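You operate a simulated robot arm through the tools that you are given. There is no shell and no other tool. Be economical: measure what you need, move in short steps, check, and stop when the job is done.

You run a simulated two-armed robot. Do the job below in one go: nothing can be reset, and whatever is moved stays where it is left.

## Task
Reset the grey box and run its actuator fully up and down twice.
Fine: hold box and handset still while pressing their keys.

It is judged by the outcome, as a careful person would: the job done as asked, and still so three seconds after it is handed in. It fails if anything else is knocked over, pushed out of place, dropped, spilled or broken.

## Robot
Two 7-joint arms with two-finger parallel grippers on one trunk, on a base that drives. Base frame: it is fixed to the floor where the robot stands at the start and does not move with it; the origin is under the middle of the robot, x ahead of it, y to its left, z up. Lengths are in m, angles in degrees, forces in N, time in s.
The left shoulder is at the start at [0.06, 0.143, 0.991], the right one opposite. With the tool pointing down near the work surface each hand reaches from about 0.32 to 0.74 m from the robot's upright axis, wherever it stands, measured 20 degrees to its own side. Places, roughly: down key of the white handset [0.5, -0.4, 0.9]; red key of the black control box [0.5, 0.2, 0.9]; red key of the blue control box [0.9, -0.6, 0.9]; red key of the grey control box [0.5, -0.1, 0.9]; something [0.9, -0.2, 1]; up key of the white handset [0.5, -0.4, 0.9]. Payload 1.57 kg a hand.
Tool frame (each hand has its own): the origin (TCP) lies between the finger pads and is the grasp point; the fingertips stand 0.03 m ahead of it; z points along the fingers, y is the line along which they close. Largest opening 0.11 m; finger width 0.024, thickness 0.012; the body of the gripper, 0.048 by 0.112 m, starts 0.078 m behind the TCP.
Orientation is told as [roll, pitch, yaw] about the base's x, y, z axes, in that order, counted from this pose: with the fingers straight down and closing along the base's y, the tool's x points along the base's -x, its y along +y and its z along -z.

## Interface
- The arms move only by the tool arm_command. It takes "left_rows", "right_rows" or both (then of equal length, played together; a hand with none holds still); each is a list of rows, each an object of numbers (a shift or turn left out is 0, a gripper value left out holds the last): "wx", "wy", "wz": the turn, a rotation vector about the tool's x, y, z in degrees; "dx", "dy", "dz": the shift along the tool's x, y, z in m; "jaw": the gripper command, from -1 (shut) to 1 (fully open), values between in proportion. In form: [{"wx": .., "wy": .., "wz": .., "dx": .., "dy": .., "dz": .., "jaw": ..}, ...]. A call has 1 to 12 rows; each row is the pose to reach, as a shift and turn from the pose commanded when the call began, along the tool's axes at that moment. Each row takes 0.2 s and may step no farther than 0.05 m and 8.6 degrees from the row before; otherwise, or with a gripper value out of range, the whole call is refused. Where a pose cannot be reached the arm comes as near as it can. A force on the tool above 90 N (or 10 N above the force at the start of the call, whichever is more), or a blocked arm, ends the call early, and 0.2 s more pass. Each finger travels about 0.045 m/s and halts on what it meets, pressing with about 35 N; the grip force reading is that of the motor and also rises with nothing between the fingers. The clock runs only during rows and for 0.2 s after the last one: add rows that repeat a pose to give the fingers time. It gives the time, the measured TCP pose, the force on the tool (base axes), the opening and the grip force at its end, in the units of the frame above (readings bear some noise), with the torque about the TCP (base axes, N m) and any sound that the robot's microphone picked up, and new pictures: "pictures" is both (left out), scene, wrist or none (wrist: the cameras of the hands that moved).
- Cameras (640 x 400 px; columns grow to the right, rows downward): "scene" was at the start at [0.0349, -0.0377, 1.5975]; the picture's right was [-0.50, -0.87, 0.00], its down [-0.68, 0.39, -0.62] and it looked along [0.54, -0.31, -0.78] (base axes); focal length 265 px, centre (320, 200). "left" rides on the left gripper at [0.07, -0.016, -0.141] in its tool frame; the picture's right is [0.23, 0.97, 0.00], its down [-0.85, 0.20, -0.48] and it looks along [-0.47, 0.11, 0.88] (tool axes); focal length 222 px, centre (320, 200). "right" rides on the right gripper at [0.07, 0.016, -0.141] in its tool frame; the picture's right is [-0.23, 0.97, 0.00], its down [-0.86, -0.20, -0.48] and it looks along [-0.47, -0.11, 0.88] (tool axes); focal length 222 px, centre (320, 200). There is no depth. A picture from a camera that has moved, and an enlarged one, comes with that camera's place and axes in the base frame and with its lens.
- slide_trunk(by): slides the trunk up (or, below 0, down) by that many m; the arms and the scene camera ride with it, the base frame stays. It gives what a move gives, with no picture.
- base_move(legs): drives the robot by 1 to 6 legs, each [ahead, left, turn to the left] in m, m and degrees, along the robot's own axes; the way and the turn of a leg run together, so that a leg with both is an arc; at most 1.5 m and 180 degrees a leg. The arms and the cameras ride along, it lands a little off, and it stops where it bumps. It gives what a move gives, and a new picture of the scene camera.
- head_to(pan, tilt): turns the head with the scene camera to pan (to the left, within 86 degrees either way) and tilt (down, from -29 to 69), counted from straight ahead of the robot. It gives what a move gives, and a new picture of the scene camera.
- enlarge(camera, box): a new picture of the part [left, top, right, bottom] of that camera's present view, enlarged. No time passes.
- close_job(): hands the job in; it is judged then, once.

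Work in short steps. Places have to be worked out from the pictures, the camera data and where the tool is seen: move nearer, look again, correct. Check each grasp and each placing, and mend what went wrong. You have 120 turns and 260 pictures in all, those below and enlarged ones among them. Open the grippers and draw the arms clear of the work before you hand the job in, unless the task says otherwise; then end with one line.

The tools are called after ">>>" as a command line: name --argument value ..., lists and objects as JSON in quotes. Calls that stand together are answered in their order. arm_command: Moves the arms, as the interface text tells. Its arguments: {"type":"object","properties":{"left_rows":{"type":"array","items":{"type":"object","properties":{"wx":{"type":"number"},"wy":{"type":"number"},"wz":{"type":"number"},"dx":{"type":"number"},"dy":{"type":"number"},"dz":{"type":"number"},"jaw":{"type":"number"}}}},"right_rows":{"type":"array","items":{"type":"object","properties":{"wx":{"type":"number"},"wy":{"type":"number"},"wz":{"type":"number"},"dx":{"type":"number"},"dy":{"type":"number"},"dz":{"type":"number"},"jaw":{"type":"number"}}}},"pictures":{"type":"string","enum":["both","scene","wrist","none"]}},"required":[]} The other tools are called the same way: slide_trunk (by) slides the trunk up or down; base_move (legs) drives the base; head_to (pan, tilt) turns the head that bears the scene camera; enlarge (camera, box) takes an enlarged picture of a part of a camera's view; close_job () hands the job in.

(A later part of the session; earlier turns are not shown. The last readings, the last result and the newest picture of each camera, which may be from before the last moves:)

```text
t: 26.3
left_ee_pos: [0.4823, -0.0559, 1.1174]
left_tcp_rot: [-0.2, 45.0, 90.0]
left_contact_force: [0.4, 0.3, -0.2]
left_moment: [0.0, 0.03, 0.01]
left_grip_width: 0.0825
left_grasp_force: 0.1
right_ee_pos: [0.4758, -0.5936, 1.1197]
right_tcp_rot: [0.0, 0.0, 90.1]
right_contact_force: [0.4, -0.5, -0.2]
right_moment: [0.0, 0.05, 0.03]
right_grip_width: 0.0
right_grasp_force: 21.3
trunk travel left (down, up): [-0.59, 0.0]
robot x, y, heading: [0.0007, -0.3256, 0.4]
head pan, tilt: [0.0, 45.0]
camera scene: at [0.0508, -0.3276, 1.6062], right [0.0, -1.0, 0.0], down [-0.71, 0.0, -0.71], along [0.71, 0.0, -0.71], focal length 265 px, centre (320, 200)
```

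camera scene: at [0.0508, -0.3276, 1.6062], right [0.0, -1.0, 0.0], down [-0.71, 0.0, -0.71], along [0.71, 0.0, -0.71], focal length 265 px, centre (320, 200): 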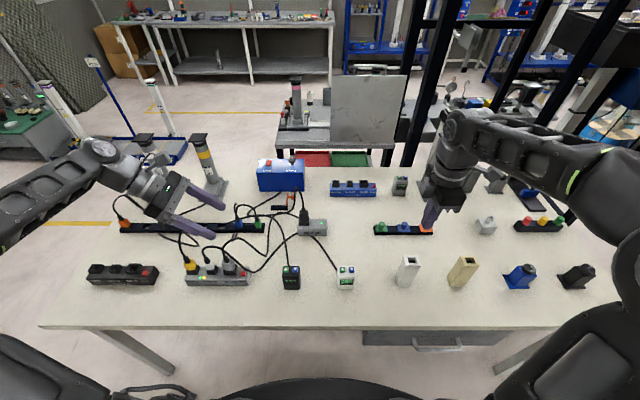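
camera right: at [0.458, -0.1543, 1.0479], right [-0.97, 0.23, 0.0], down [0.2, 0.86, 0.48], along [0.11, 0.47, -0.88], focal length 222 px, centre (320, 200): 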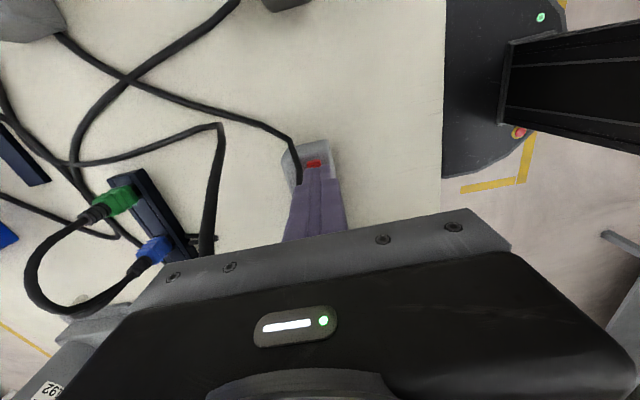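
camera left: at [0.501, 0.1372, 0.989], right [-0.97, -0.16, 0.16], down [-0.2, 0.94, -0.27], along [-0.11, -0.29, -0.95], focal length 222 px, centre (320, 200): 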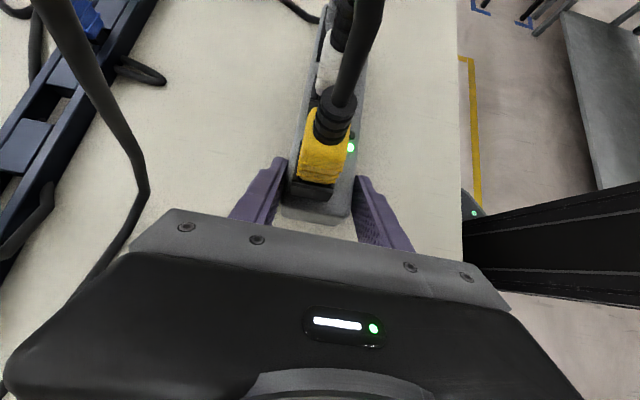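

The handset is now centred. I enlarge it to refine its position.

>>> enlarge --camera "scene" --box '[306, 245, 386, 295]'

>>> enlarge --camera "right" --box '[220, 60, 420, 185]'

>>> enlarge --camera "left" --box '[220, 20, 420, 145]'

```text
8.00 times, centred on (346, 270) of scene
camera zoom: at [0.0508, -0.3276, 1.6062], right [0.0, -1.0, 0.0], down [-0.71, 0.0, -0.71], along [0.71, 0.0, -0.71], focal length 2122 px, centre (112, -360)
```

zoom: 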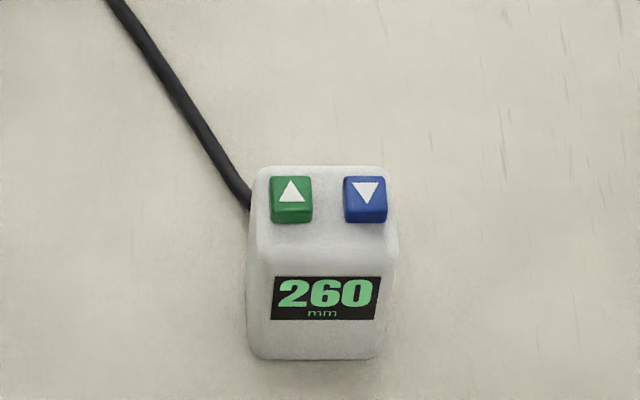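

```text
3.20 times, centred on (320, 122) of right
camera zoom: at [0.4618, -0.6613, 1.261], right [-0.97, 0.23, 0.0], down [0.2, 0.86, 0.48], along [0.11, 0.47, -0.88], focal length 711 px, centre (320, 448)
```

zoom: 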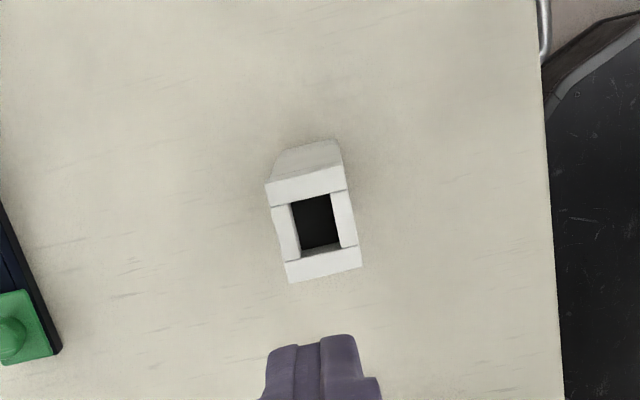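

```text
3.20 times, centred on (320, 82) of left
camera zoom: at [0.4983, -0.0045, 1.2661], right [-0.97, -0.16, 0.16], down [-0.2, 0.94, -0.27], along [-0.11, -0.29, -0.95], focal length 711 px, centre (320, 576)
```

zoom: 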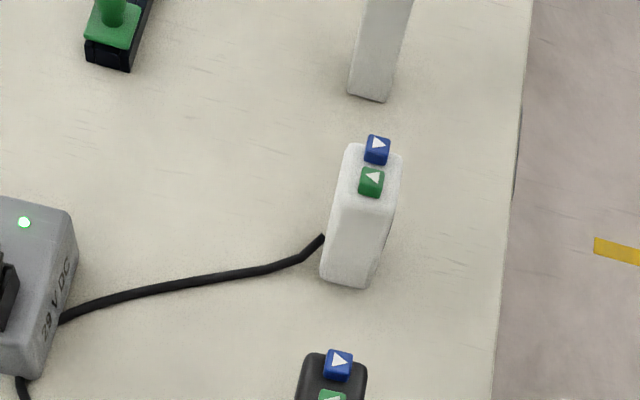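

The handset's cable exits low at the back, so I'll grip high across front and back with the left hand (TCP ≈ (0.468, -0.395, 0.868)). I move the left to a pre-grasp on its axis, and tilt the right hand 30° to the right so the two hands form a V.

>>> arm_command --left_rows '[{"dx": 0.009, "dy": 0.002, "dz": 0.039}, {"dx": 0.018, "dy": 0.004, "dz": 0.078}, {"dx": 0.027, "dy": 0.006, "dz": 0.117}, {"dx": 0.036, "dy": 0.008, "dz": 0.156}, {"dx": 0.045, "dy": 0.01, "dz": 0.195}, {"dx": 0.054, "dy": 0.012, "dz": 0.234}, {"dx": 0.0636, "dy": 0.014, "dz": 0.274}]' --right_rows '[{"wy": -5}, {"wy": -10}, {"wy": -15}, {"wy": -20}, {"wy": -25}, {"wy": -30}, {"wy": -30}]'

```text
t: 27.9
left_ee_pos: [0.4684, -0.2921, 0.9656]
left_tcp_rot: [-0.1, 45.1, 90.0]
left_contact_force: [0.3, 0.4, 1.1]
left_moment: [0.0, 0.0, 0.0]
left_grip_width: 0.0826
left_grasp_force: 0.1
right_ee_pos: [0.4787, -0.5915, 1.1187]
right_tcp_rot: [0.0, -29.9, 90.1]
right_contact_force: [0.5, 1.0, 0.1]
right_moment: [-0.04, 0.02, 0.03]
right_grip_width: 0.0
right_grasp_force: 21.2
trunk travel left (down, up): [-0.59, 0.0]
robot x, y, heading: [-0.0006, -0.329, -0.1]
head pan, tilt: [0.0, 45.0]
camera scene: at [0.0516, -0.326, 1.6062], right [0.0, -1.0, 0.0], down [-0.71, 0.0, -0.71], along [0.71, 0.0, -0.71], focal length 265 px, centre (320, 200)
camera right: at [0.4622, -0.7215, 1.2073], right [-0.97, 0.19, 0.11], down [0.2, 0.5, 0.84], along [0.11, 0.84, -0.53], focal length 222 px, centre (320, 200)
camera left: at [0.4832, -0.2414, 1.1154], right [-0.97, -0.16, 0.16], down [-0.2, 0.94, -0.27], along [-0.11, -0.29, -0.95], focal length 222 px, centre (320, 200)
```

scene: 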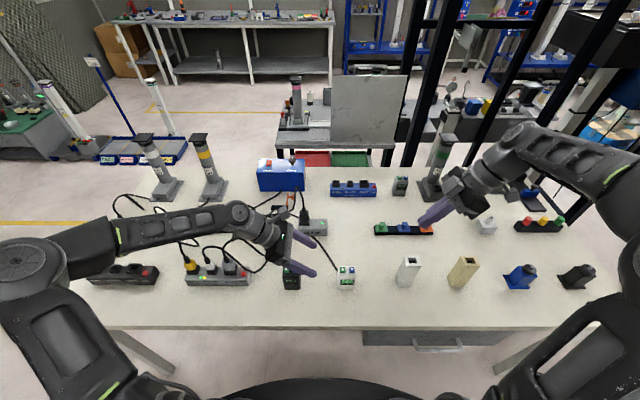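
right: 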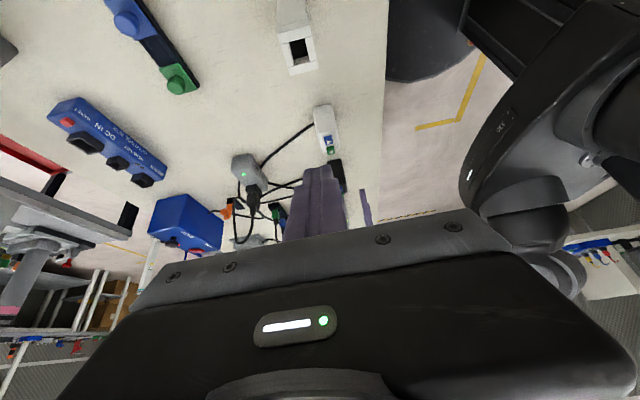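
left: 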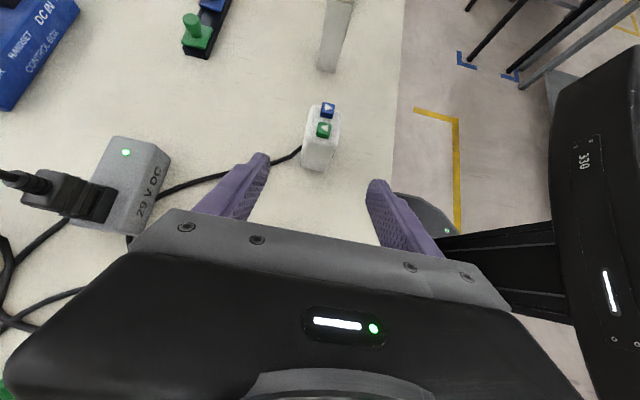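

The handset is centred between the left fingers (x≈0.469). I advance to straddle it high and look before closing.

>>> arm_command --left_rows '[{"dz": 0.04}, {"dz": 0.08}, {"dz": 0.115}, {"dz": 0.135, "dx": 0.003}]' --pictures "wrist"

>>> enlarge --camera "scene" --box '[266, 220, 386, 295]'

>>> enlarge --camera "right" --box '[270, 80, 400, 200]'

```text
t: 28.9
left_ee_pos: [0.4602, -0.3733, 0.8769]
left_tcp_rot: [-0.3, 45.2, 90.1]
left_contact_force: [0.5, -0.2, 0.8]
left_moment: [0.0, -0.02, 0.03]
left_grip_width: 0.0823
left_grasp_force: 0.0
left hand out of reach, approached as far as the arm can: row 3, 4
right_ee_pos: [0.4764, -0.5913, 1.1201]
right_tcp_rot: [-0.1, -30.0, 90.1]
right_contact_force: [0.2, 0.1, -0.3]
right_moment: [-0.01, -0.02, -0.02]
right_grip_width: 0.0001
right_grasp_force: 21.4
trunk travel left (down, up): [-0.59, 0.0]
robot x, y, heading: [0.0021, -0.3269, -0.0]
head pan, tilt: [0.0, 45.0]
camera left: at [0.4757, -0.3227, 1.0264], right [-0.97, -0.16, 0.16], down [-0.2, 0.94, -0.27], along [-0.1, -0.29, -0.95], focal length 222 px, centre (320, 200)
```

left: 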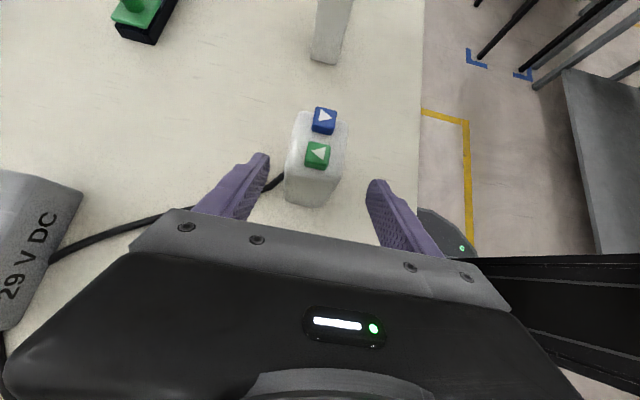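

```text
5.33 times, centred on (326, 258) of scene
camera zoom: at [0.0507, -0.3265, 1.6062], right [0.0, -1.0, 0.0], down [-0.71, 0.0, -0.71], along [0.71, 0.0, -0.71], focal length 1415 px, centre (288, -107)
```

zoom: 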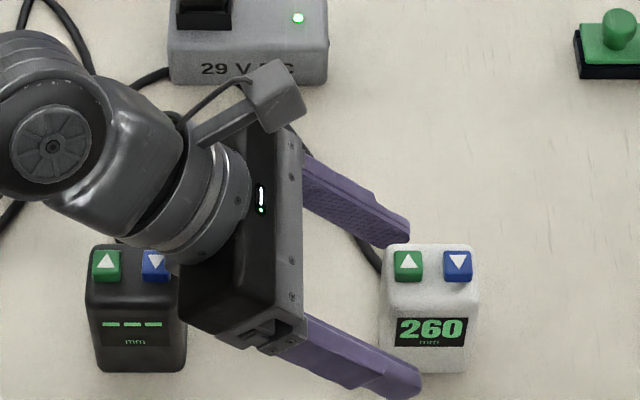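

```text
3.33 times, centred on (335, 140) of right
camera zoom: at [0.4615, -0.7219, 1.2075], right [-0.97, 0.2, 0.11], down [0.2, 0.5, 0.84], along [0.11, 0.84, -0.53], focal length 740 px, centre (270, 400)
```

zoom: 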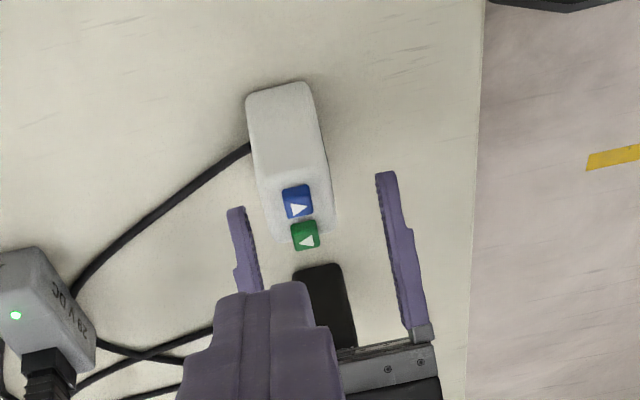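

The left arm ran out of reach just short. I back off along the axis and shift the base another 12 cm right, matching the box geometry that worked.

>>> arm_command --left_rows '[{"dz": -0.03}, {"dz": -0.07}, {"dz": -0.11}, {"dz": -0.15}, {"dz": -0.18}]' --pictures "none"

>>> base_move --legs '[[0, -0.12, 0]]'

```text
t: 30.1
left_ee_pos: [0.4584, -0.244, 1.0032]
left_tcp_rot: [-0.3, 45.1, 89.8]
left_contact_force: [-0.7, -0.3, 0.3]
left_moment: [-0.02, -0.01, 0.0]
left_grip_width: 0.0825
left_grasp_force: 0.1
right_ee_pos: [0.4766, -0.5912, 1.1191]
right_tcp_rot: [0.0, -30.0, 90.1]
right_contact_force: [0.7, 0.5, 0.2]
right_moment: [0.01, 0.01, -0.01]
right_grip_width: 0.0002
right_grasp_force: 21.2
trunk travel left (down, up): [-0.59, 0.0]
robot x, y, heading: [-0.0002, -0.3257, -0.3]
head pan, tilt: [0.0, 45.0]
```

```text
t: 31.3
left_ee_pos: [0.4591, -0.3645, 1.0031]
left_tcp_rot: [-0.2, 45.0, 90.0]
left_contact_force: [-0.7, -0.6, 0.1]
left_moment: [0.06, -0.02, 0.02]
left_grip_width: 0.0826
left_grasp_force: 0.1
right_ee_pos: [0.4767, -0.7112, 1.1188]
right_tcp_rot: [0.0, -30.0, 90.1]
right_contact_force: [0.4, 0.5, 0.7]
right_moment: [0.07, -0.01, 0.01]
right_grip_width: 0.0002
right_grasp_force: 21.2
trunk travel left (down, up): [-0.59, 0.0]
robot x, y, heading: [-0.0003, -0.4423, 0.3]
head pan, tilt: [0.0, 45.0]
camera scene: at [0.051, -0.4474, 1.6062], right [0.0, -1.0, 0.0], down [-0.71, 0.0, -0.71], along [0.71, 0.0, -0.71], focal length 265 px, centre (320, 200)
```

scene: 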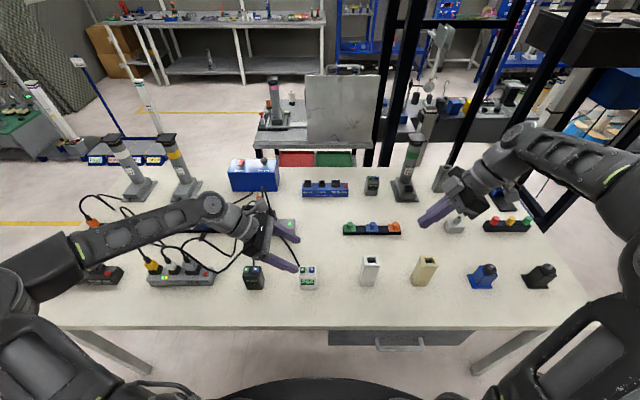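

Now I re-align the left hand on the handset's axis from the new base position.

>>> arm_command --left_rows '[{"dx": -0.025, "dy": -0.003, "dz": -0.002}, {"dx": -0.05, "dy": -0.007, "dz": -0.004}, {"dx": -0.0746, "dy": -0.01, "dz": -0.0067}, {"dx": -0.0746, "dy": -0.01, "dz": 0.03}, {"dx": -0.0746, "dy": -0.01, "dz": 0.07}, {"dx": -0.0746, "dy": -0.01, "dz": 0.1}]' --pictures "wrist"

>>> enlarge --camera "scene" --box '[240, 220, 360, 295]'

```text
t: 32.7
left_ee_pos: [0.4678, -0.3817, 0.8789]
left_tcp_rot: [-0.1, 45.0, 90.0]
left_contact_force: [-0.3, 0.6, 0.3]
left_moment: [0.0, -0.02, 0.01]
left_grip_width: 0.0823
left_grasp_force: 0.1
right_ee_pos: [0.4762, -0.7108, 1.1183]
right_tcp_rot: [-0.1, -30.0, 90.1]
right_contact_force: [-0.3, 0.1, 0.2]
right_moment: [0.02, -0.01, 0.02]
right_grip_width: 0.0
right_grasp_force: 21.4
trunk travel left (down, up): [-0.59, 0.0]
robot x, y, heading: [0.0004, -0.4451, -0.2]
head pan, tilt: [0.0, 45.0]
camera left: at [0.4829, -0.3307, 1.0288], right [-0.97, -0.16, 0.16], down [-0.2, 0.94, -0.27], along [-0.11, -0.29, -0.95], focal length 222 px, centre (320, 200)
```

left: 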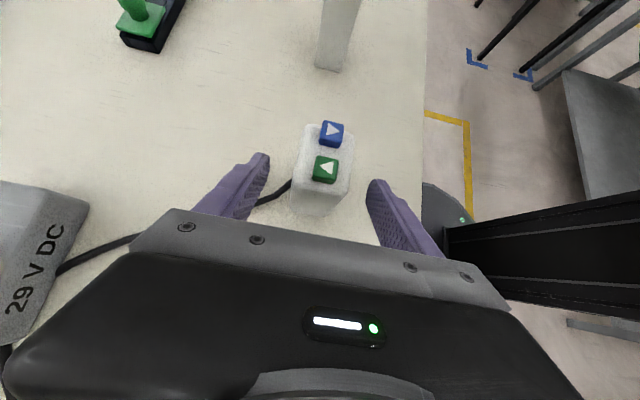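

```text
5.33 times, centred on (300, 258) of scene
camera zoom: at [0.0514, -0.4458, 1.6062], right [0.0, -1.0, 0.0], down [-0.71, 0.0, -0.71], along [0.71, 0.0, -0.71], focal length 1415 px, centre (427, -107)
```

zoom: 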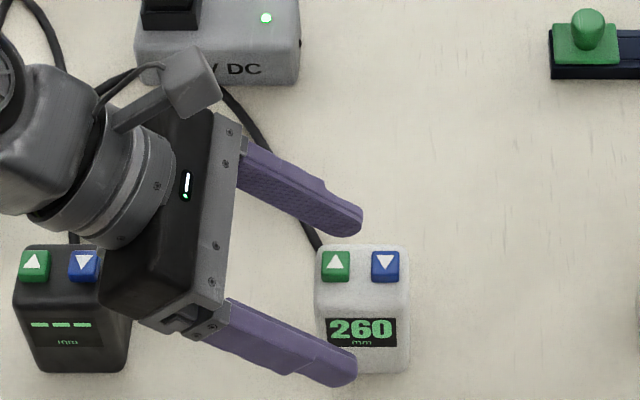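

The fingers are well placed and above the cable exit. I advance 1 cm and close.

>>> arm_command --left_rows '[{"dz": 0.01}, {"dz": 0.01, "jaw": 0.0}, {"dz": 0.01, "jaw": -0.15}, {"dz": 0.01, "jaw": -0.25}, {"dz": 0.01, "jaw": -1}, {"dz": 0.01, "jaw": -1}, {"dz": 0.01, "jaw": -1}, {"dz": 0.01, "jaw": -1}]' --pictures "wrist"

>>> enlarge --camera "scene" --box '[260, 220, 380, 295]'

```text
t: 34.5
left_ee_pos: [0.467, -0.3877, 0.8728]
left_tcp_rot: [-0.2, 45.1, 90.0]
left_contact_force: [0.4, 0.6, 0.1]
left_moment: [0.01, 0.0, 0.01]
left_grip_width: 0.0416
left_grasp_force: 35.3
right_ee_pos: [0.4768, -0.7093, 1.1191]
right_tcp_rot: [0.0, -30.0, 90.1]
right_contact_force: [-0.2, 0.2, -0.3]
right_moment: [0.0, -0.04, 0.0]
right_grip_width: 0.0001
right_grasp_force: 21.6
trunk travel left (down, up): [-0.59, 0.0]
robot x, y, heading: [0.0025, -0.4465, 0.0]
head pan, tilt: [0.0, 45.0]
camera left: at [0.483, -0.3376, 1.0221], right [-0.97, -0.16, 0.16], down [-0.2, 0.94, -0.27], along [-0.11, -0.29, -0.95], focal length 222 px, centre (320, 200)
```

left: 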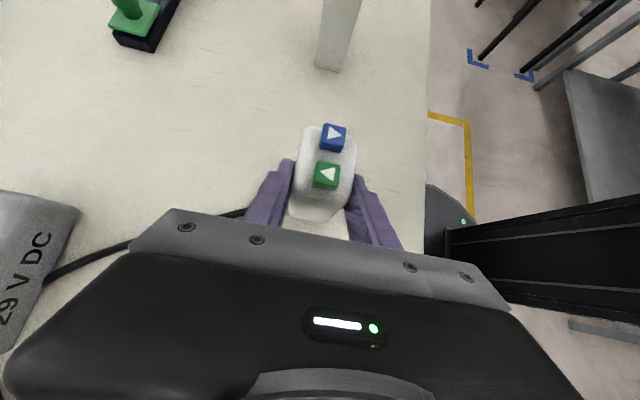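

```text
5.33 times, centred on (320, 258) of scene
camera zoom: at [0.0511, -0.4454, 1.6062], right [0.0, -1.0, 0.0], down [-0.71, 0.0, -0.71], along [0.71, 0.0, -0.71], focal length 1415 px, centre (320, -107)
```

zoom: 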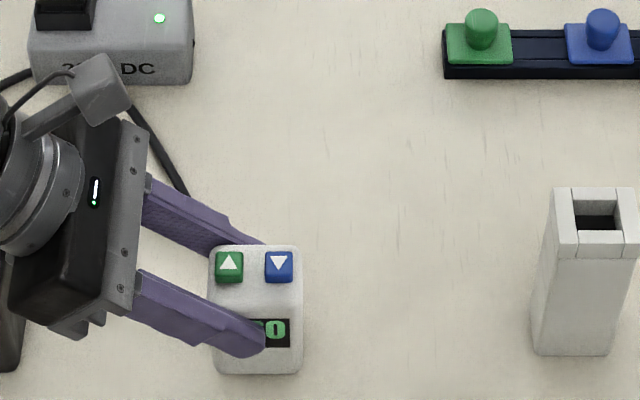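

The handset is firmly held (0.042 m opening). Keys: green at (0.469, -0.394), blue at (0.469, -0.424), top ≈0.89. I bring the right fingertip above the green key.

>>> arm_command --right_rows '[{"dx": -0.0236, "dy": 0.001, "dz": 0.0366}, {"dx": -0.0471, "dy": 0.002, "dz": 0.0731}, {"dx": -0.0707, "dy": 0.003, "dz": 0.1097}, {"dx": -0.0943, "dy": 0.004, "dz": 0.1463}, {"dx": -0.1178, "dy": 0.005, "dz": 0.1828}, {"dx": -0.1414, "dy": 0.006, "dz": 0.2194}, {"dx": -0.165, "dy": 0.007, "dz": 0.256}, {"dx": -0.1885, "dy": 0.008, "dz": 0.2925}]' --pictures "both"

>>> enlarge --camera "scene" --box '[260, 220, 380, 295]'

>>> enlarge --camera "left" --box '[250, 80, 410, 180]'

```text
t: 36.3
left_ee_pos: [0.4666, -0.3884, 0.8726]
left_tcp_rot: [-0.2, 45.1, 89.9]
left_contact_force: [-0.4, 0.2, -0.1]
left_moment: [0.0, -0.02, 0.01]
left_grip_width: 0.0416
left_grasp_force: 34.9
right_ee_pos: [0.4699, -0.3983, 0.9587]
right_tcp_rot: [0.0, -29.9, 90.0]
right_contact_force: [0.8, -0.1, -0.2]
right_moment: [-0.05, -0.01, -0.02]
right_grip_width: 0.0
right_grasp_force: 21.7
trunk travel left (down, up): [-0.59, 0.0]
robot x, y, heading: [-0.0025, -0.4471, 0.1]
head pan, tilt: [0.0, 45.0]
camera scene: at [0.0514, -0.4446, 1.6063], right [0.0, -1.0, 0.0], down [-0.71, 0.0, -0.71], along [0.71, 0.0, -0.71], focal length 265 px, centre (320, 200)
camera right: at [0.4553, -0.5293, 1.0478], right [-0.97, 0.2, 0.11], down [0.2, 0.5, 0.84], along [0.11, 0.84, -0.53], focal length 222 px, centre (320, 200)
```

scene: 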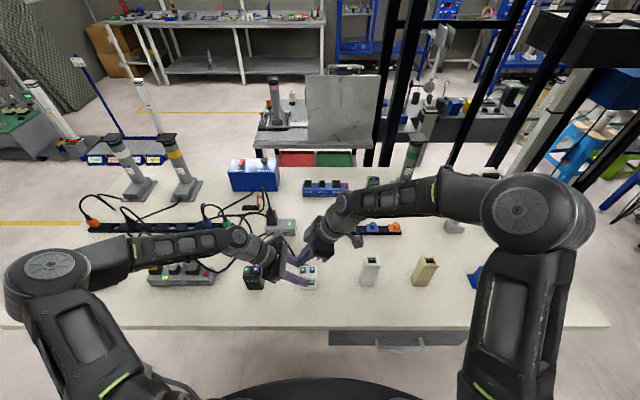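
right: 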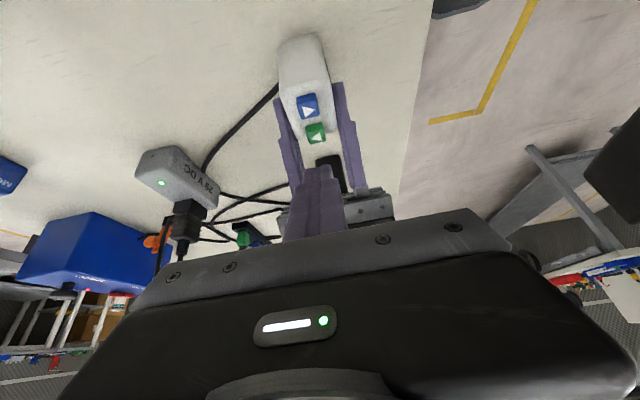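

```text
5.33 times, centred on (320, 258) of scene
camera zoom: at [0.0514, -0.4446, 1.6063], right [0.0, -1.0, 0.0], down [-0.71, 0.0, -0.71], along [0.71, 0.0, -0.71], focal length 1415 px, centre (320, -107)
```

zoom: 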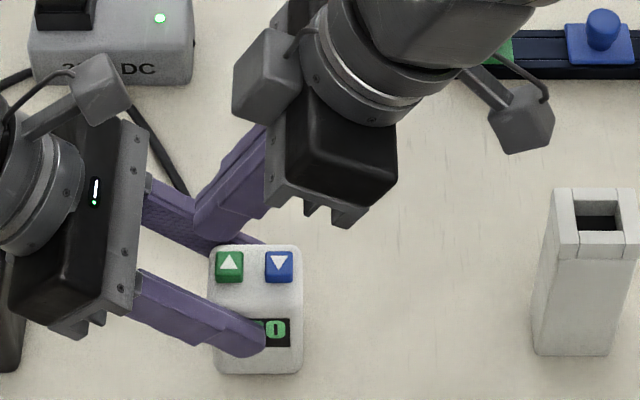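

```text
4.00 times, centred on (330, 130) of left
camera zoom: at [0.4833, -0.3373, 1.0221], right [-0.97, -0.16, 0.16], down [-0.2, 0.94, -0.27], along [-0.11, -0.29, -0.95], focal length 888 px, centre (280, 480)
```

zoom: 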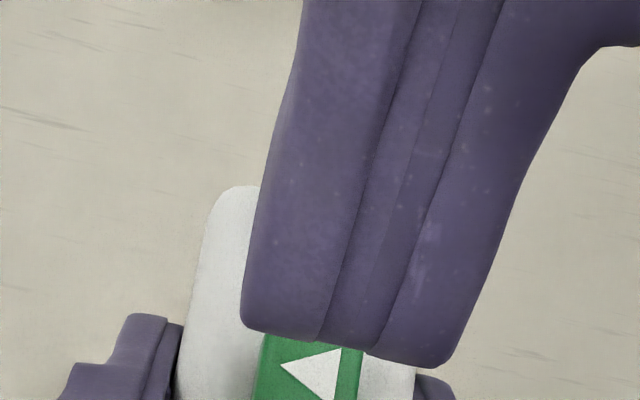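

Fingertip is over the green key as computed. I lower straight down toward contact (TCP z≈0.921).

>>> arm_command --right_rows '[{"dx": 0.011, "dz": 0.016}, {"dx": 0.018, "dz": 0.026}, {"dx": 0.0205, "dz": 0.0295}, {"dx": 0.0215, "dz": 0.031}]' --pictures "none"

>>> enlarge --camera "left" --box '[250, 100, 410, 200]'

>>> enlarge --camera "scene" --box '[260, 220, 380, 295]'

```text
t: 37.3
left_ee_pos: [0.4672, -0.3872, 0.8717]
left_tcp_rot: [-0.2, 45.0, 90.0]
left_contact_force: [0.6, -1.8, -3.0]
left_moment: [0.03, 0.02, 0.01]
left_grip_width: 0.0416
left_grasp_force: 35.6
right_ee_pos: [0.4683, -0.4034, 0.9225]
right_tcp_rot: [-0.2, -30.1, 90.1]
right_contact_force: [1.4, 1.7, 7.8]
right_moment: [0.09, -0.01, 0.0]
right_grip_width: 0.0
right_grasp_force: 21.1
trunk travel left (down, up): [-0.59, 0.0]
robot x, y, heading: [-0.0009, -0.4452, 0.0]
head pan, tilt: [0.0, 45.0]
heard: click
```

```text
4.00 times, centred on (330, 150) of left
camera zoom: at [0.4829, -0.3376, 1.0221], right [-0.97, -0.16, 0.16], down [-0.2, 0.94, -0.27], along [-0.11, -0.29, -0.95], focal length 888 px, centre (280, 400)
```

zoom: 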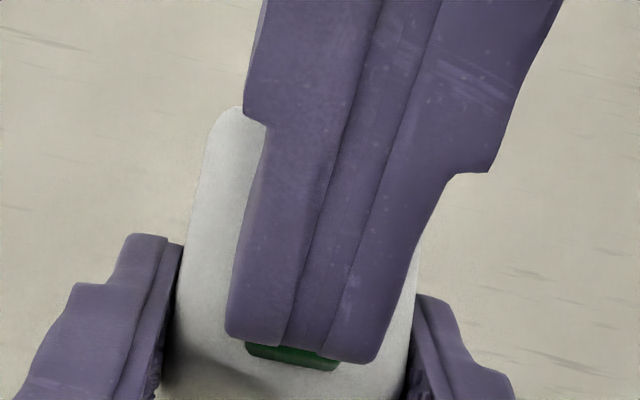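

```text
5.33 times, centred on (320, 258) of scene
camera zoom: at [0.051, -0.4454, 1.6063], right [0.0, -1.0, 0.0], down [-0.71, 0.0, -0.71], along [0.71, 0.0, -0.71], focal length 1415 px, centre (320, -107)
```

zoom: 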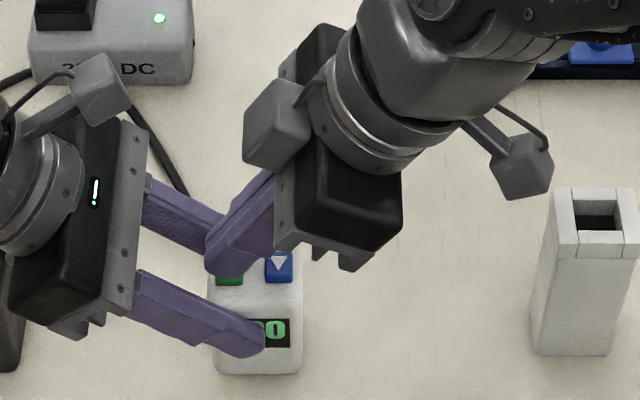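

Click heard with about 8 N. I hold the key and watch the actuator.

>>> arm_command --right_rows '[{"dz": 0.0}, {"dz": 0.0}, {"dz": 0.0}, {"dz": 0.0}, {"dz": 0.0}, {"dz": 0.0}]' --pictures "scene"

>>> enlarge --camera "scene" --box '[80, 100, 240, 200]'

>>> enlarge --camera "scene" --box '[290, 260, 330, 290]'

```text
t: 38.7
left_ee_pos: [0.4671, -0.3882, 0.8725]
left_tcp_rot: [-0.2, 45.1, 90.0]
left_contact_force: [-2.8, -3.9, -5.1]
left_moment: [0.15, 0.0, -0.05]
left_grip_width: 0.0417
left_grasp_force: 35.2
right_ee_pos: [0.4672, -0.4033, 0.9226]
right_tcp_rot: [0.0, -30.0, 90.1]
right_contact_force: [1.5, 4.6, 10.9]
right_moment: [0.21, -0.15, -0.03]
right_grip_width: 0.0001
right_grasp_force: 21.2
trunk travel left (down, up): [-0.59, 0.0]
robot x, y, heading: [-0.0008, -0.4458, 0.0]
head pan, tilt: [0.0, 45.0]
camera scene: at [0.0508, -0.4453, 1.6062], right [0.0, -1.0, 0.0], down [-0.71, 0.0, -0.71], along [0.71, 0.0, -0.71], focal length 265 px, centre (320, 200)
```

scene: 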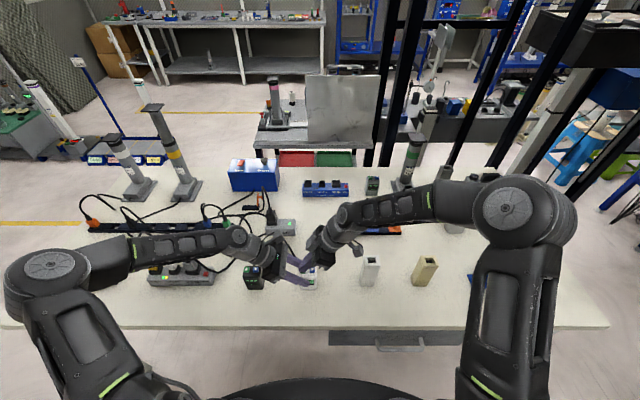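

```text
4.00 times, centred on (160, 150) of scene
camera zoom: at [0.0508, -0.4453, 1.6062], right [0.0, -1.0, 0.0], down [-0.71, 0.0, -0.71], along [0.71, 0.0, -0.71], focal length 1061 px, centre (960, 400)
```

zoom: 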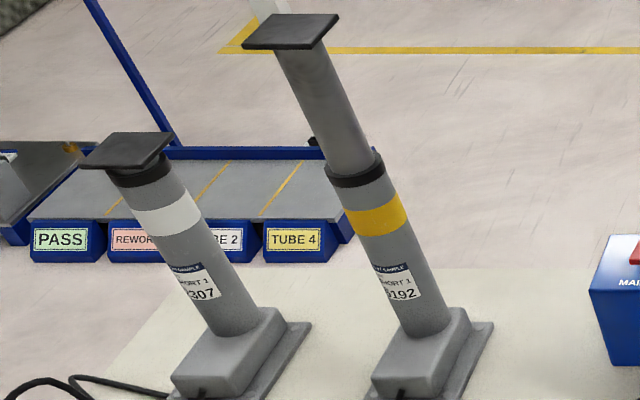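

```text
13.33 times, centred on (310, 275) of scene
camera zoom: at [0.0508, -0.4453, 1.6062], right [0.0, -1.0, 0.0], down [-0.71, 0.0, -0.71], along [0.71, 0.0, -0.71], focal length 3537 px, centre (453, -800)
```

zoom: 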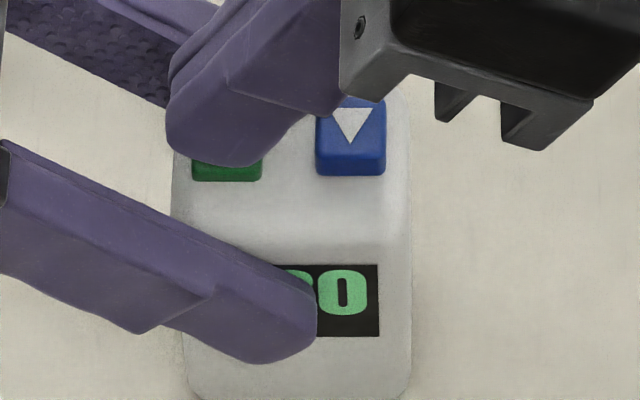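

The yellow-banded column is rising. I keep holding until it stops.

>>> arm_command --right_rows '[{"dz": 0.0}, {"dz": 0.0}, {"dz": 0.0}, {"dz": 0.0}, {"dz": 0.0}, {"dz": 0.0}, {"dz": 0.0}, {"dz": 0.0}, {"dz": 0.0}, {"dz": 0.0}, {"dz": 0.0}, {"dz": 0.0}]' --pictures "none"

>>> enlarge --camera "scene" --box '[80, 80, 240, 200]'

>>> enlarge --camera "scene" --box '[290, 260, 330, 290]'

>>> arm_command --right_rows '[{"dz": 0.0}, {"dz": 0.0}, {"dz": 0.0}, {"dz": 0.0}, {"dz": 0.0}, {"dz": 0.0}]' --pictures "none"

>>> enlarge --camera "scene" --box '[80, 80, 240, 200]'

```text
t: 41.3
left_ee_pos: [0.4676, -0.3889, 0.8727]
left_tcp_rot: [-0.2, 45.0, 90.1]
left_contact_force: [-4.4, -2.9, -8.3]
left_moment: [0.01, 0.12, -0.06]
left_grip_width: 0.0414
left_grasp_force: 34.4
right_ee_pos: [0.468, -0.4038, 0.9212]
right_tcp_rot: [0.1, -30.0, 90.1]
right_contact_force: [2.3, 3.8, 11.1]
right_moment: [0.15, -0.15, 0.0]
right_grip_width: 0.0
right_grasp_force: 20.8
trunk travel left (down, up): [-0.59, 0.0]
robot x, y, heading: [0.0014, -0.4453, 0.1]
head pan, tilt: [0.0, 45.0]
```

```text
3.33 times, centred on (160, 140) of scene
camera zoom: at [0.0507, -0.4454, 1.6062], right [0.0, -1.0, 0.0], down [-0.71, 0.0, -0.71], along [0.71, 0.0, -0.71], focal length 884 px, centre (853, 400)
```

zoom: 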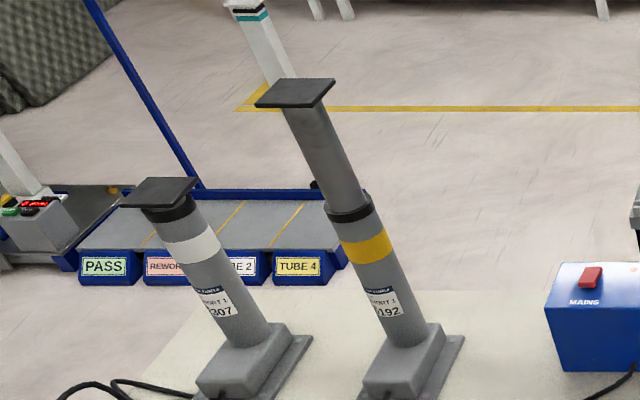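

```text
13.33 times, centred on (310, 275) of scene
camera zoom: at [0.0507, -0.4454, 1.6062], right [0.0, -1.0, 0.0], down [-0.71, 0.0, -0.71], along [0.71, 0.0, -0.71], focal length 3537 px, centre (453, -800)
```

zoom: 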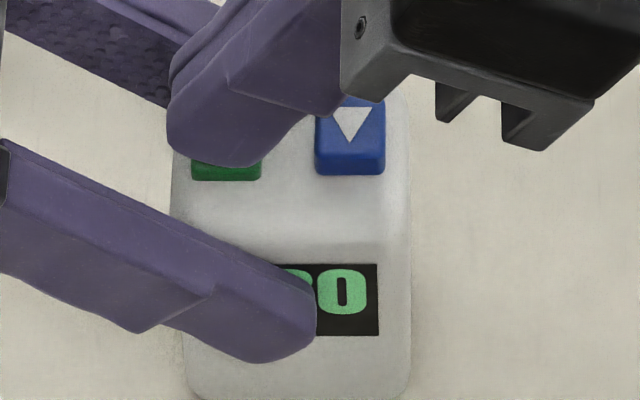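

```text
t: 42.7
left_ee_pos: [0.4672, -0.3884, 0.8733]
left_tcp_rot: [-0.2, 44.9, 90.0]
left_contact_force: [-4.6, -0.9, -6.9]
left_moment: [0.01, 0.13, -0.04]
left_grip_width: 0.042
left_grasp_force: 35.4
right_ee_pos: [0.4681, -0.4027, 0.9217]
right_tcp_rot: [0.0, -30.0, 90.1]
right_contact_force: [3.1, 1.1, 11.5]
right_moment: [0.11, -0.09, 0.01]
right_grip_width: 0.0001
right_grasp_force: 20.8
trunk travel left (down, up): [-0.59, 0.0]
robot x, y, heading: [0.0001, -0.4442, 0.2]
head pan, tilt: [0.0, 45.0]
```

```text
3.33 times, centred on (160, 140) of scene
camera zoom: at [0.0507, -0.4454, 1.6062], right [0.0, -1.0, 0.0], down [-0.71, 0.0, -0.71], along [0.71, 0.0, -0.71], focal length 884 px, centre (853, 400)
```

zoom: 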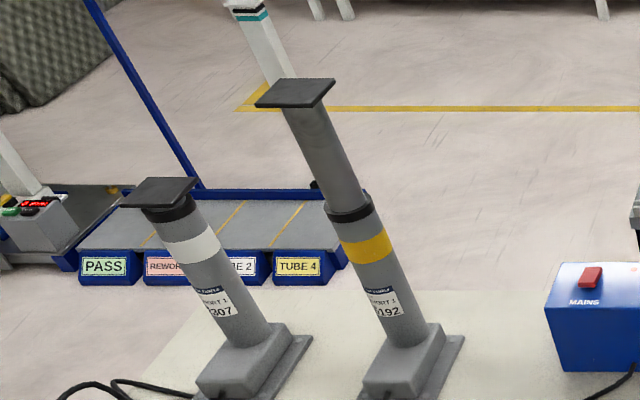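

The column has stopped at the top. I release, shift to the blue key (2.9 cm right), and press.

>>> arm_command --right_rows '[{"dx": -0.005, "dz": -0.0087}, {"dx": -0.01, "dz": -0.0173}, {"dx": 0.0023, "dz": -0.0244}, {"dx": 0.0147, "dz": -0.0316}, {"dx": 0.0197, "dz": -0.0229}, {"dx": 0.0232, "dz": -0.0168}, {"dx": 0.0242, "dz": -0.0151}, {"dx": 0.0247, "dz": -0.0143}]' --pictures "none"

>>> enlarge --camera "scene" --box '[290, 260, 330, 290]'

>>> enlarge --camera "scene" --box '[80, 80, 240, 200]'

```text
t: 44.5
left_ee_pos: [0.467, -0.388, 0.8723]
left_tcp_rot: [-0.2, 45.1, 90.1]
left_contact_force: [2.8, -1.1, -1.8]
left_moment: [0.1, 0.11, 0.09]
left_grip_width: 0.0416
left_grasp_force: 34.8
right_ee_pos: [0.4683, -0.4312, 0.9239]
right_tcp_rot: [-0.1, -30.1, 90.1]
right_contact_force: [-2.2, 1.2, 4.3]
right_moment: [0.09, 0.04, 0.05]
right_grip_width: 0.0003
right_grasp_force: 21.6
trunk travel left (down, up): [-0.59, 0.0]
robot x, y, heading: [0.001, -0.4444, 0.3]
head pan, tilt: [0.0, 45.0]
heard: click
```

```text
13.33 times, centred on (310, 275) of scene
camera zoom: at [0.0508, -0.4454, 1.6063], right [0.0, -1.0, 0.0], down [-0.71, 0.0, -0.71], along [0.71, 0.0, -0.71], focal length 3537 px, centre (453, -800)
```

zoom: 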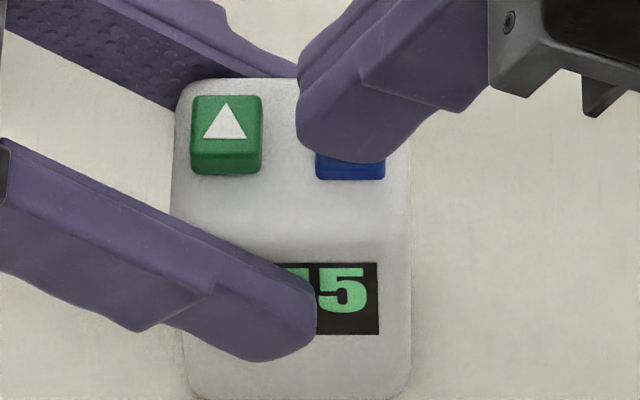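

```text
3.33 times, centred on (160, 140) of scene
camera zoom: at [0.0508, -0.4454, 1.6063], right [0.0, -1.0, 0.0], down [-0.71, 0.0, -0.71], along [0.71, 0.0, -0.71], focal length 884 px, centre (853, 400)
```

zoom: 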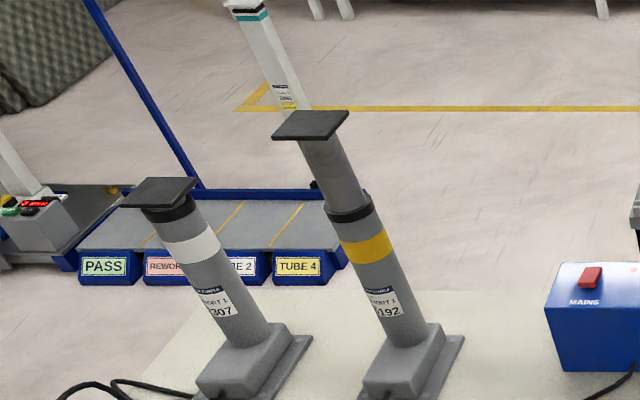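

Blue key is pressed (click) and the column is descending. I hold it to the bottom.

>>> arm_command --right_rows '[{"dz": 0.0005}, {"dz": 0.0005}, {"dz": 0.0005}, {"dz": 0.0005}, {"dz": 0.0005}, {"dz": 0.0005}, {"dz": 0.0005}, {"dz": 0.0005}, {"dz": 0.0005}, {"dz": 0.0005}, {"dz": 0.0005}, {"dz": 0.0005}]' --pictures "none"

>>> enlarge --camera "scene" --box '[80, 80, 240, 200]'

>>> arm_command --right_rows '[{"dz": 0.0}, {"dz": 0.0}, {"dz": 0.0}, {"dz": 0.0}, {"dz": 0.0}, {"dz": 0.0}]' --pictures "none"

>>> enlarge --camera "scene" --box '[80, 80, 240, 200]'

>>> enlarge --camera "scene" --box '[290, 260, 330, 290]'

```text
t: 47.1
left_ee_pos: [0.4664, -0.3888, 0.8736]
left_tcp_rot: [-0.2, 45.1, 90.0]
left_contact_force: [1.1, -1.8, -2.2]
left_moment: [0.18, 0.07, 0.04]
left_grip_width: 0.0417
left_grasp_force: 34.7
right_ee_pos: [0.4671, -0.4321, 0.9216]
right_tcp_rot: [0.0, -29.9, 90.1]
right_contact_force: [0.2, 1.5, 9.2]
right_moment: [0.09, -0.01, 0.0]
right_grip_width: 0.0002
right_grasp_force: 21.0
trunk travel left (down, up): [-0.59, 0.0]
robot x, y, heading: [0.0013, -0.4449, 0.3]
head pan, tilt: [0.0, 45.0]
```

```text
3.33 times, centred on (160, 140) of scene
camera zoom: at [0.0507, -0.4453, 1.6062], right [0.0, -1.0, 0.0], down [-0.71, 0.0, -0.71], along [0.71, 0.0, -0.71], focal length 884 px, centre (853, 400)
```

zoom: 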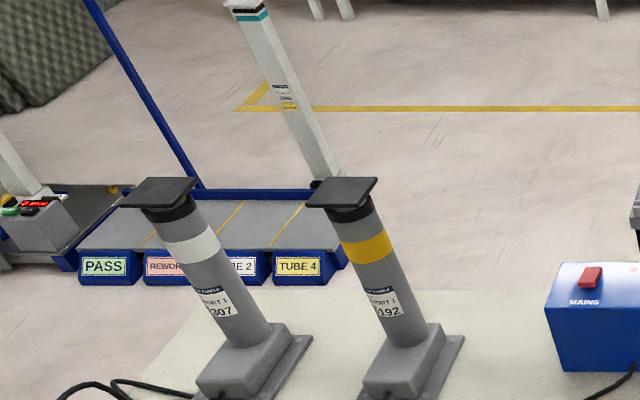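

```text
t: 48.5
left_ee_pos: [0.4677, -0.3877, 0.8744]
left_tcp_rot: [-0.2, 45.1, 89.9]
left_contact_force: [-0.4, -1.5, -3.3]
left_moment: [0.1, 0.12, 0.02]
left_grip_width: 0.0416
left_grasp_force: 35.1
right_ee_pos: [0.4679, -0.4326, 0.9221]
right_tcp_rot: [0.0, -30.0, 90.1]
right_contact_force: [0.3, 0.9, 10.0]
right_moment: [0.06, -0.02, 0.02]
right_grip_width: 0.0
right_grasp_force: 21.2
trunk travel left (down, up): [-0.59, 0.0]
robot x, y, heading: [-0.0002, -0.4466, 0.2]
head pan, tilt: [0.0, 45.0]
```

```text
3.33 times, centred on (160, 140) of scene
camera zoom: at [0.0506, -0.4454, 1.6062], right [0.0, -1.0, 0.0], down [-0.71, 0.0, -0.71], along [0.71, 0.0, -0.71], focal length 884 px, centre (853, 400)
```

zoom: 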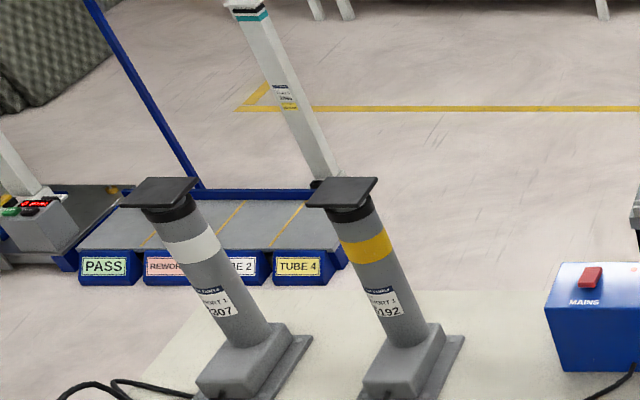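

```text
13.33 times, centred on (310, 275) of scene
camera zoom: at [0.0506, -0.4454, 1.6062], right [0.0, -1.0, 0.0], down [-0.71, 0.0, -0.71], along [0.71, 0.0, -0.71], focal length 3537 px, centre (453, -800)
```

zoom: 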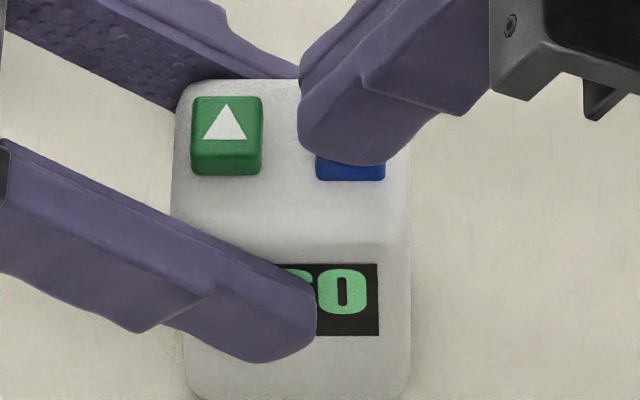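

First cycle is complete: fully down and reading ..60. Now I go back to the green key for the second up stroke, pressing and holding in one call.

>>> arm_command --right_rows '[{"dx": -0.005, "dz": -0.0087}, {"dx": -0.01, "dz": -0.0173}, {"dx": -0.0223, "dz": -0.0102}, {"dx": -0.0347, "dz": -0.003}, {"dx": -0.0297, "dz": 0.0056}, {"dx": -0.0262, "dz": 0.0117}, {"dx": -0.0252, "dz": 0.0134}, {"dx": -0.0247, "dz": 0.0143}, {"dx": -0.0247, "dz": 0.0143}, {"dx": -0.0247, "dz": 0.0143}, {"dx": -0.0247, "dz": 0.0143}, {"dx": -0.0247, "dz": 0.0143}]' --pictures "none"

>>> enlarge --camera "scene" --box '[80, 80, 240, 200]'

>>> arm_command --right_rows '[{"dz": 0.0}, {"dz": 0.0}, {"dz": 0.0}, {"dz": 0.0}, {"dz": 0.0}, {"dz": 0.0}, {"dz": 0.0}, {"dz": 0.0}, {"dz": 0.0}, {"dz": 0.0}]' --pictures "none"

>>> enlarge --camera "scene" --box '[80, 80, 240, 200]'

>>> enlarge --camera "scene" --box '[290, 260, 330, 290]'

```text
t: 51.1
left_ee_pos: [0.4677, -0.3876, 0.8724]
left_tcp_rot: [-0.2, 45.0, 90.1]
left_contact_force: [4.9, 1.2, -3.9]
left_moment: [-0.25, 0.14, 0.12]
left_grip_width: 0.0414
left_grasp_force: 34.6
right_ee_pos: [0.4681, -0.4033, 0.9213]
right_tcp_rot: [0.0, -30.0, 90.0]
right_contact_force: [-3.1, -3.5, 12.2]
right_moment: [0.02, 0.11, 0.0]
right_grip_width: 0.0
right_grasp_force: 21.3
trunk travel left (down, up): [-0.59, 0.0]
robot x, y, heading: [-0.0008, -0.4465, 0.2]
head pan, tilt: [0.0, 45.0]
heard: click
```

```text
3.33 times, centred on (160, 140) of scene
camera zoom: at [0.0506, -0.4454, 1.6062], right [0.0, -1.0, 0.0], down [-0.71, 0.0, -0.71], along [0.71, 0.0, -0.71], focal length 884 px, centre (853, 400)
```

zoom: 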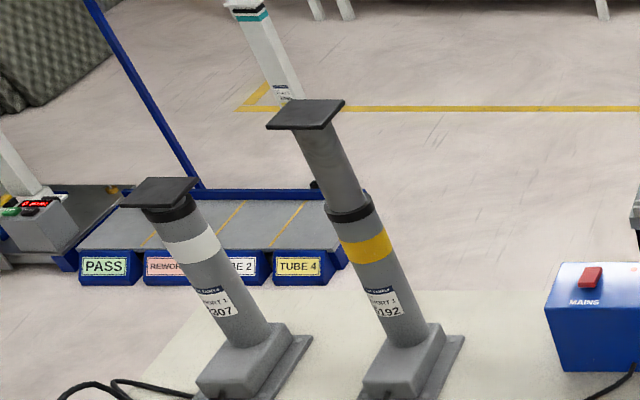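

```text
t: 53.3
left_ee_pos: [0.4671, -0.3873, 0.8732]
left_tcp_rot: [-0.2, 45.1, 89.9]
left_contact_force: [4.7, 3.1, -3.3]
left_moment: [0.01, 0.08, 0.02]
left_grip_width: 0.0414
left_grasp_force: 35.2
right_ee_pos: [0.4674, -0.4027, 0.922]
right_tcp_rot: [0.1, -30.1, 90.0]
right_contact_force: [-2.9, -0.8, 11.9]
right_moment: [0.02, 0.08, 0.04]
right_grip_width: 0.0001
right_grasp_force: 20.8
trunk travel left (down, up): [-0.59, 0.0]
robot x, y, heading: [0.0003, -0.4477, 0.0]
head pan, tilt: [0.0, 45.0]
```

```text
3.33 times, centred on (160, 140) of scene
camera zoom: at [0.0507, -0.4452, 1.6062], right [0.0, -1.0, 0.0], down [-0.71, 0.0, -0.71], along [0.71, 0.0, -0.71], focal length 884 px, centre (853, 400)
```

zoom: 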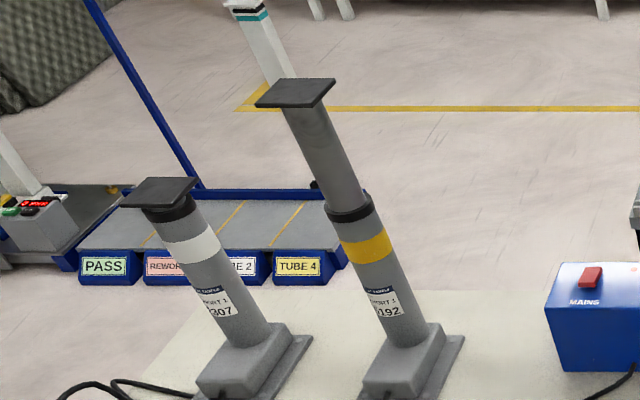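

```text
13.33 times, centred on (310, 275) of scene
camera zoom: at [0.0507, -0.4452, 1.6062], right [0.0, -1.0, 0.0], down [-0.71, 0.0, -0.71], along [0.71, 0.0, -0.71], focal length 3537 px, centre (453, -800)
```

zoom: 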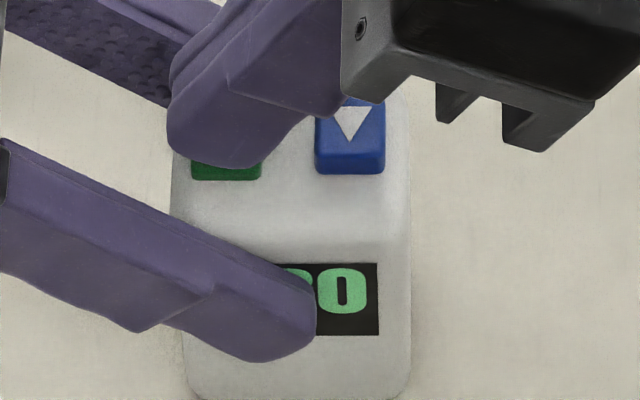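

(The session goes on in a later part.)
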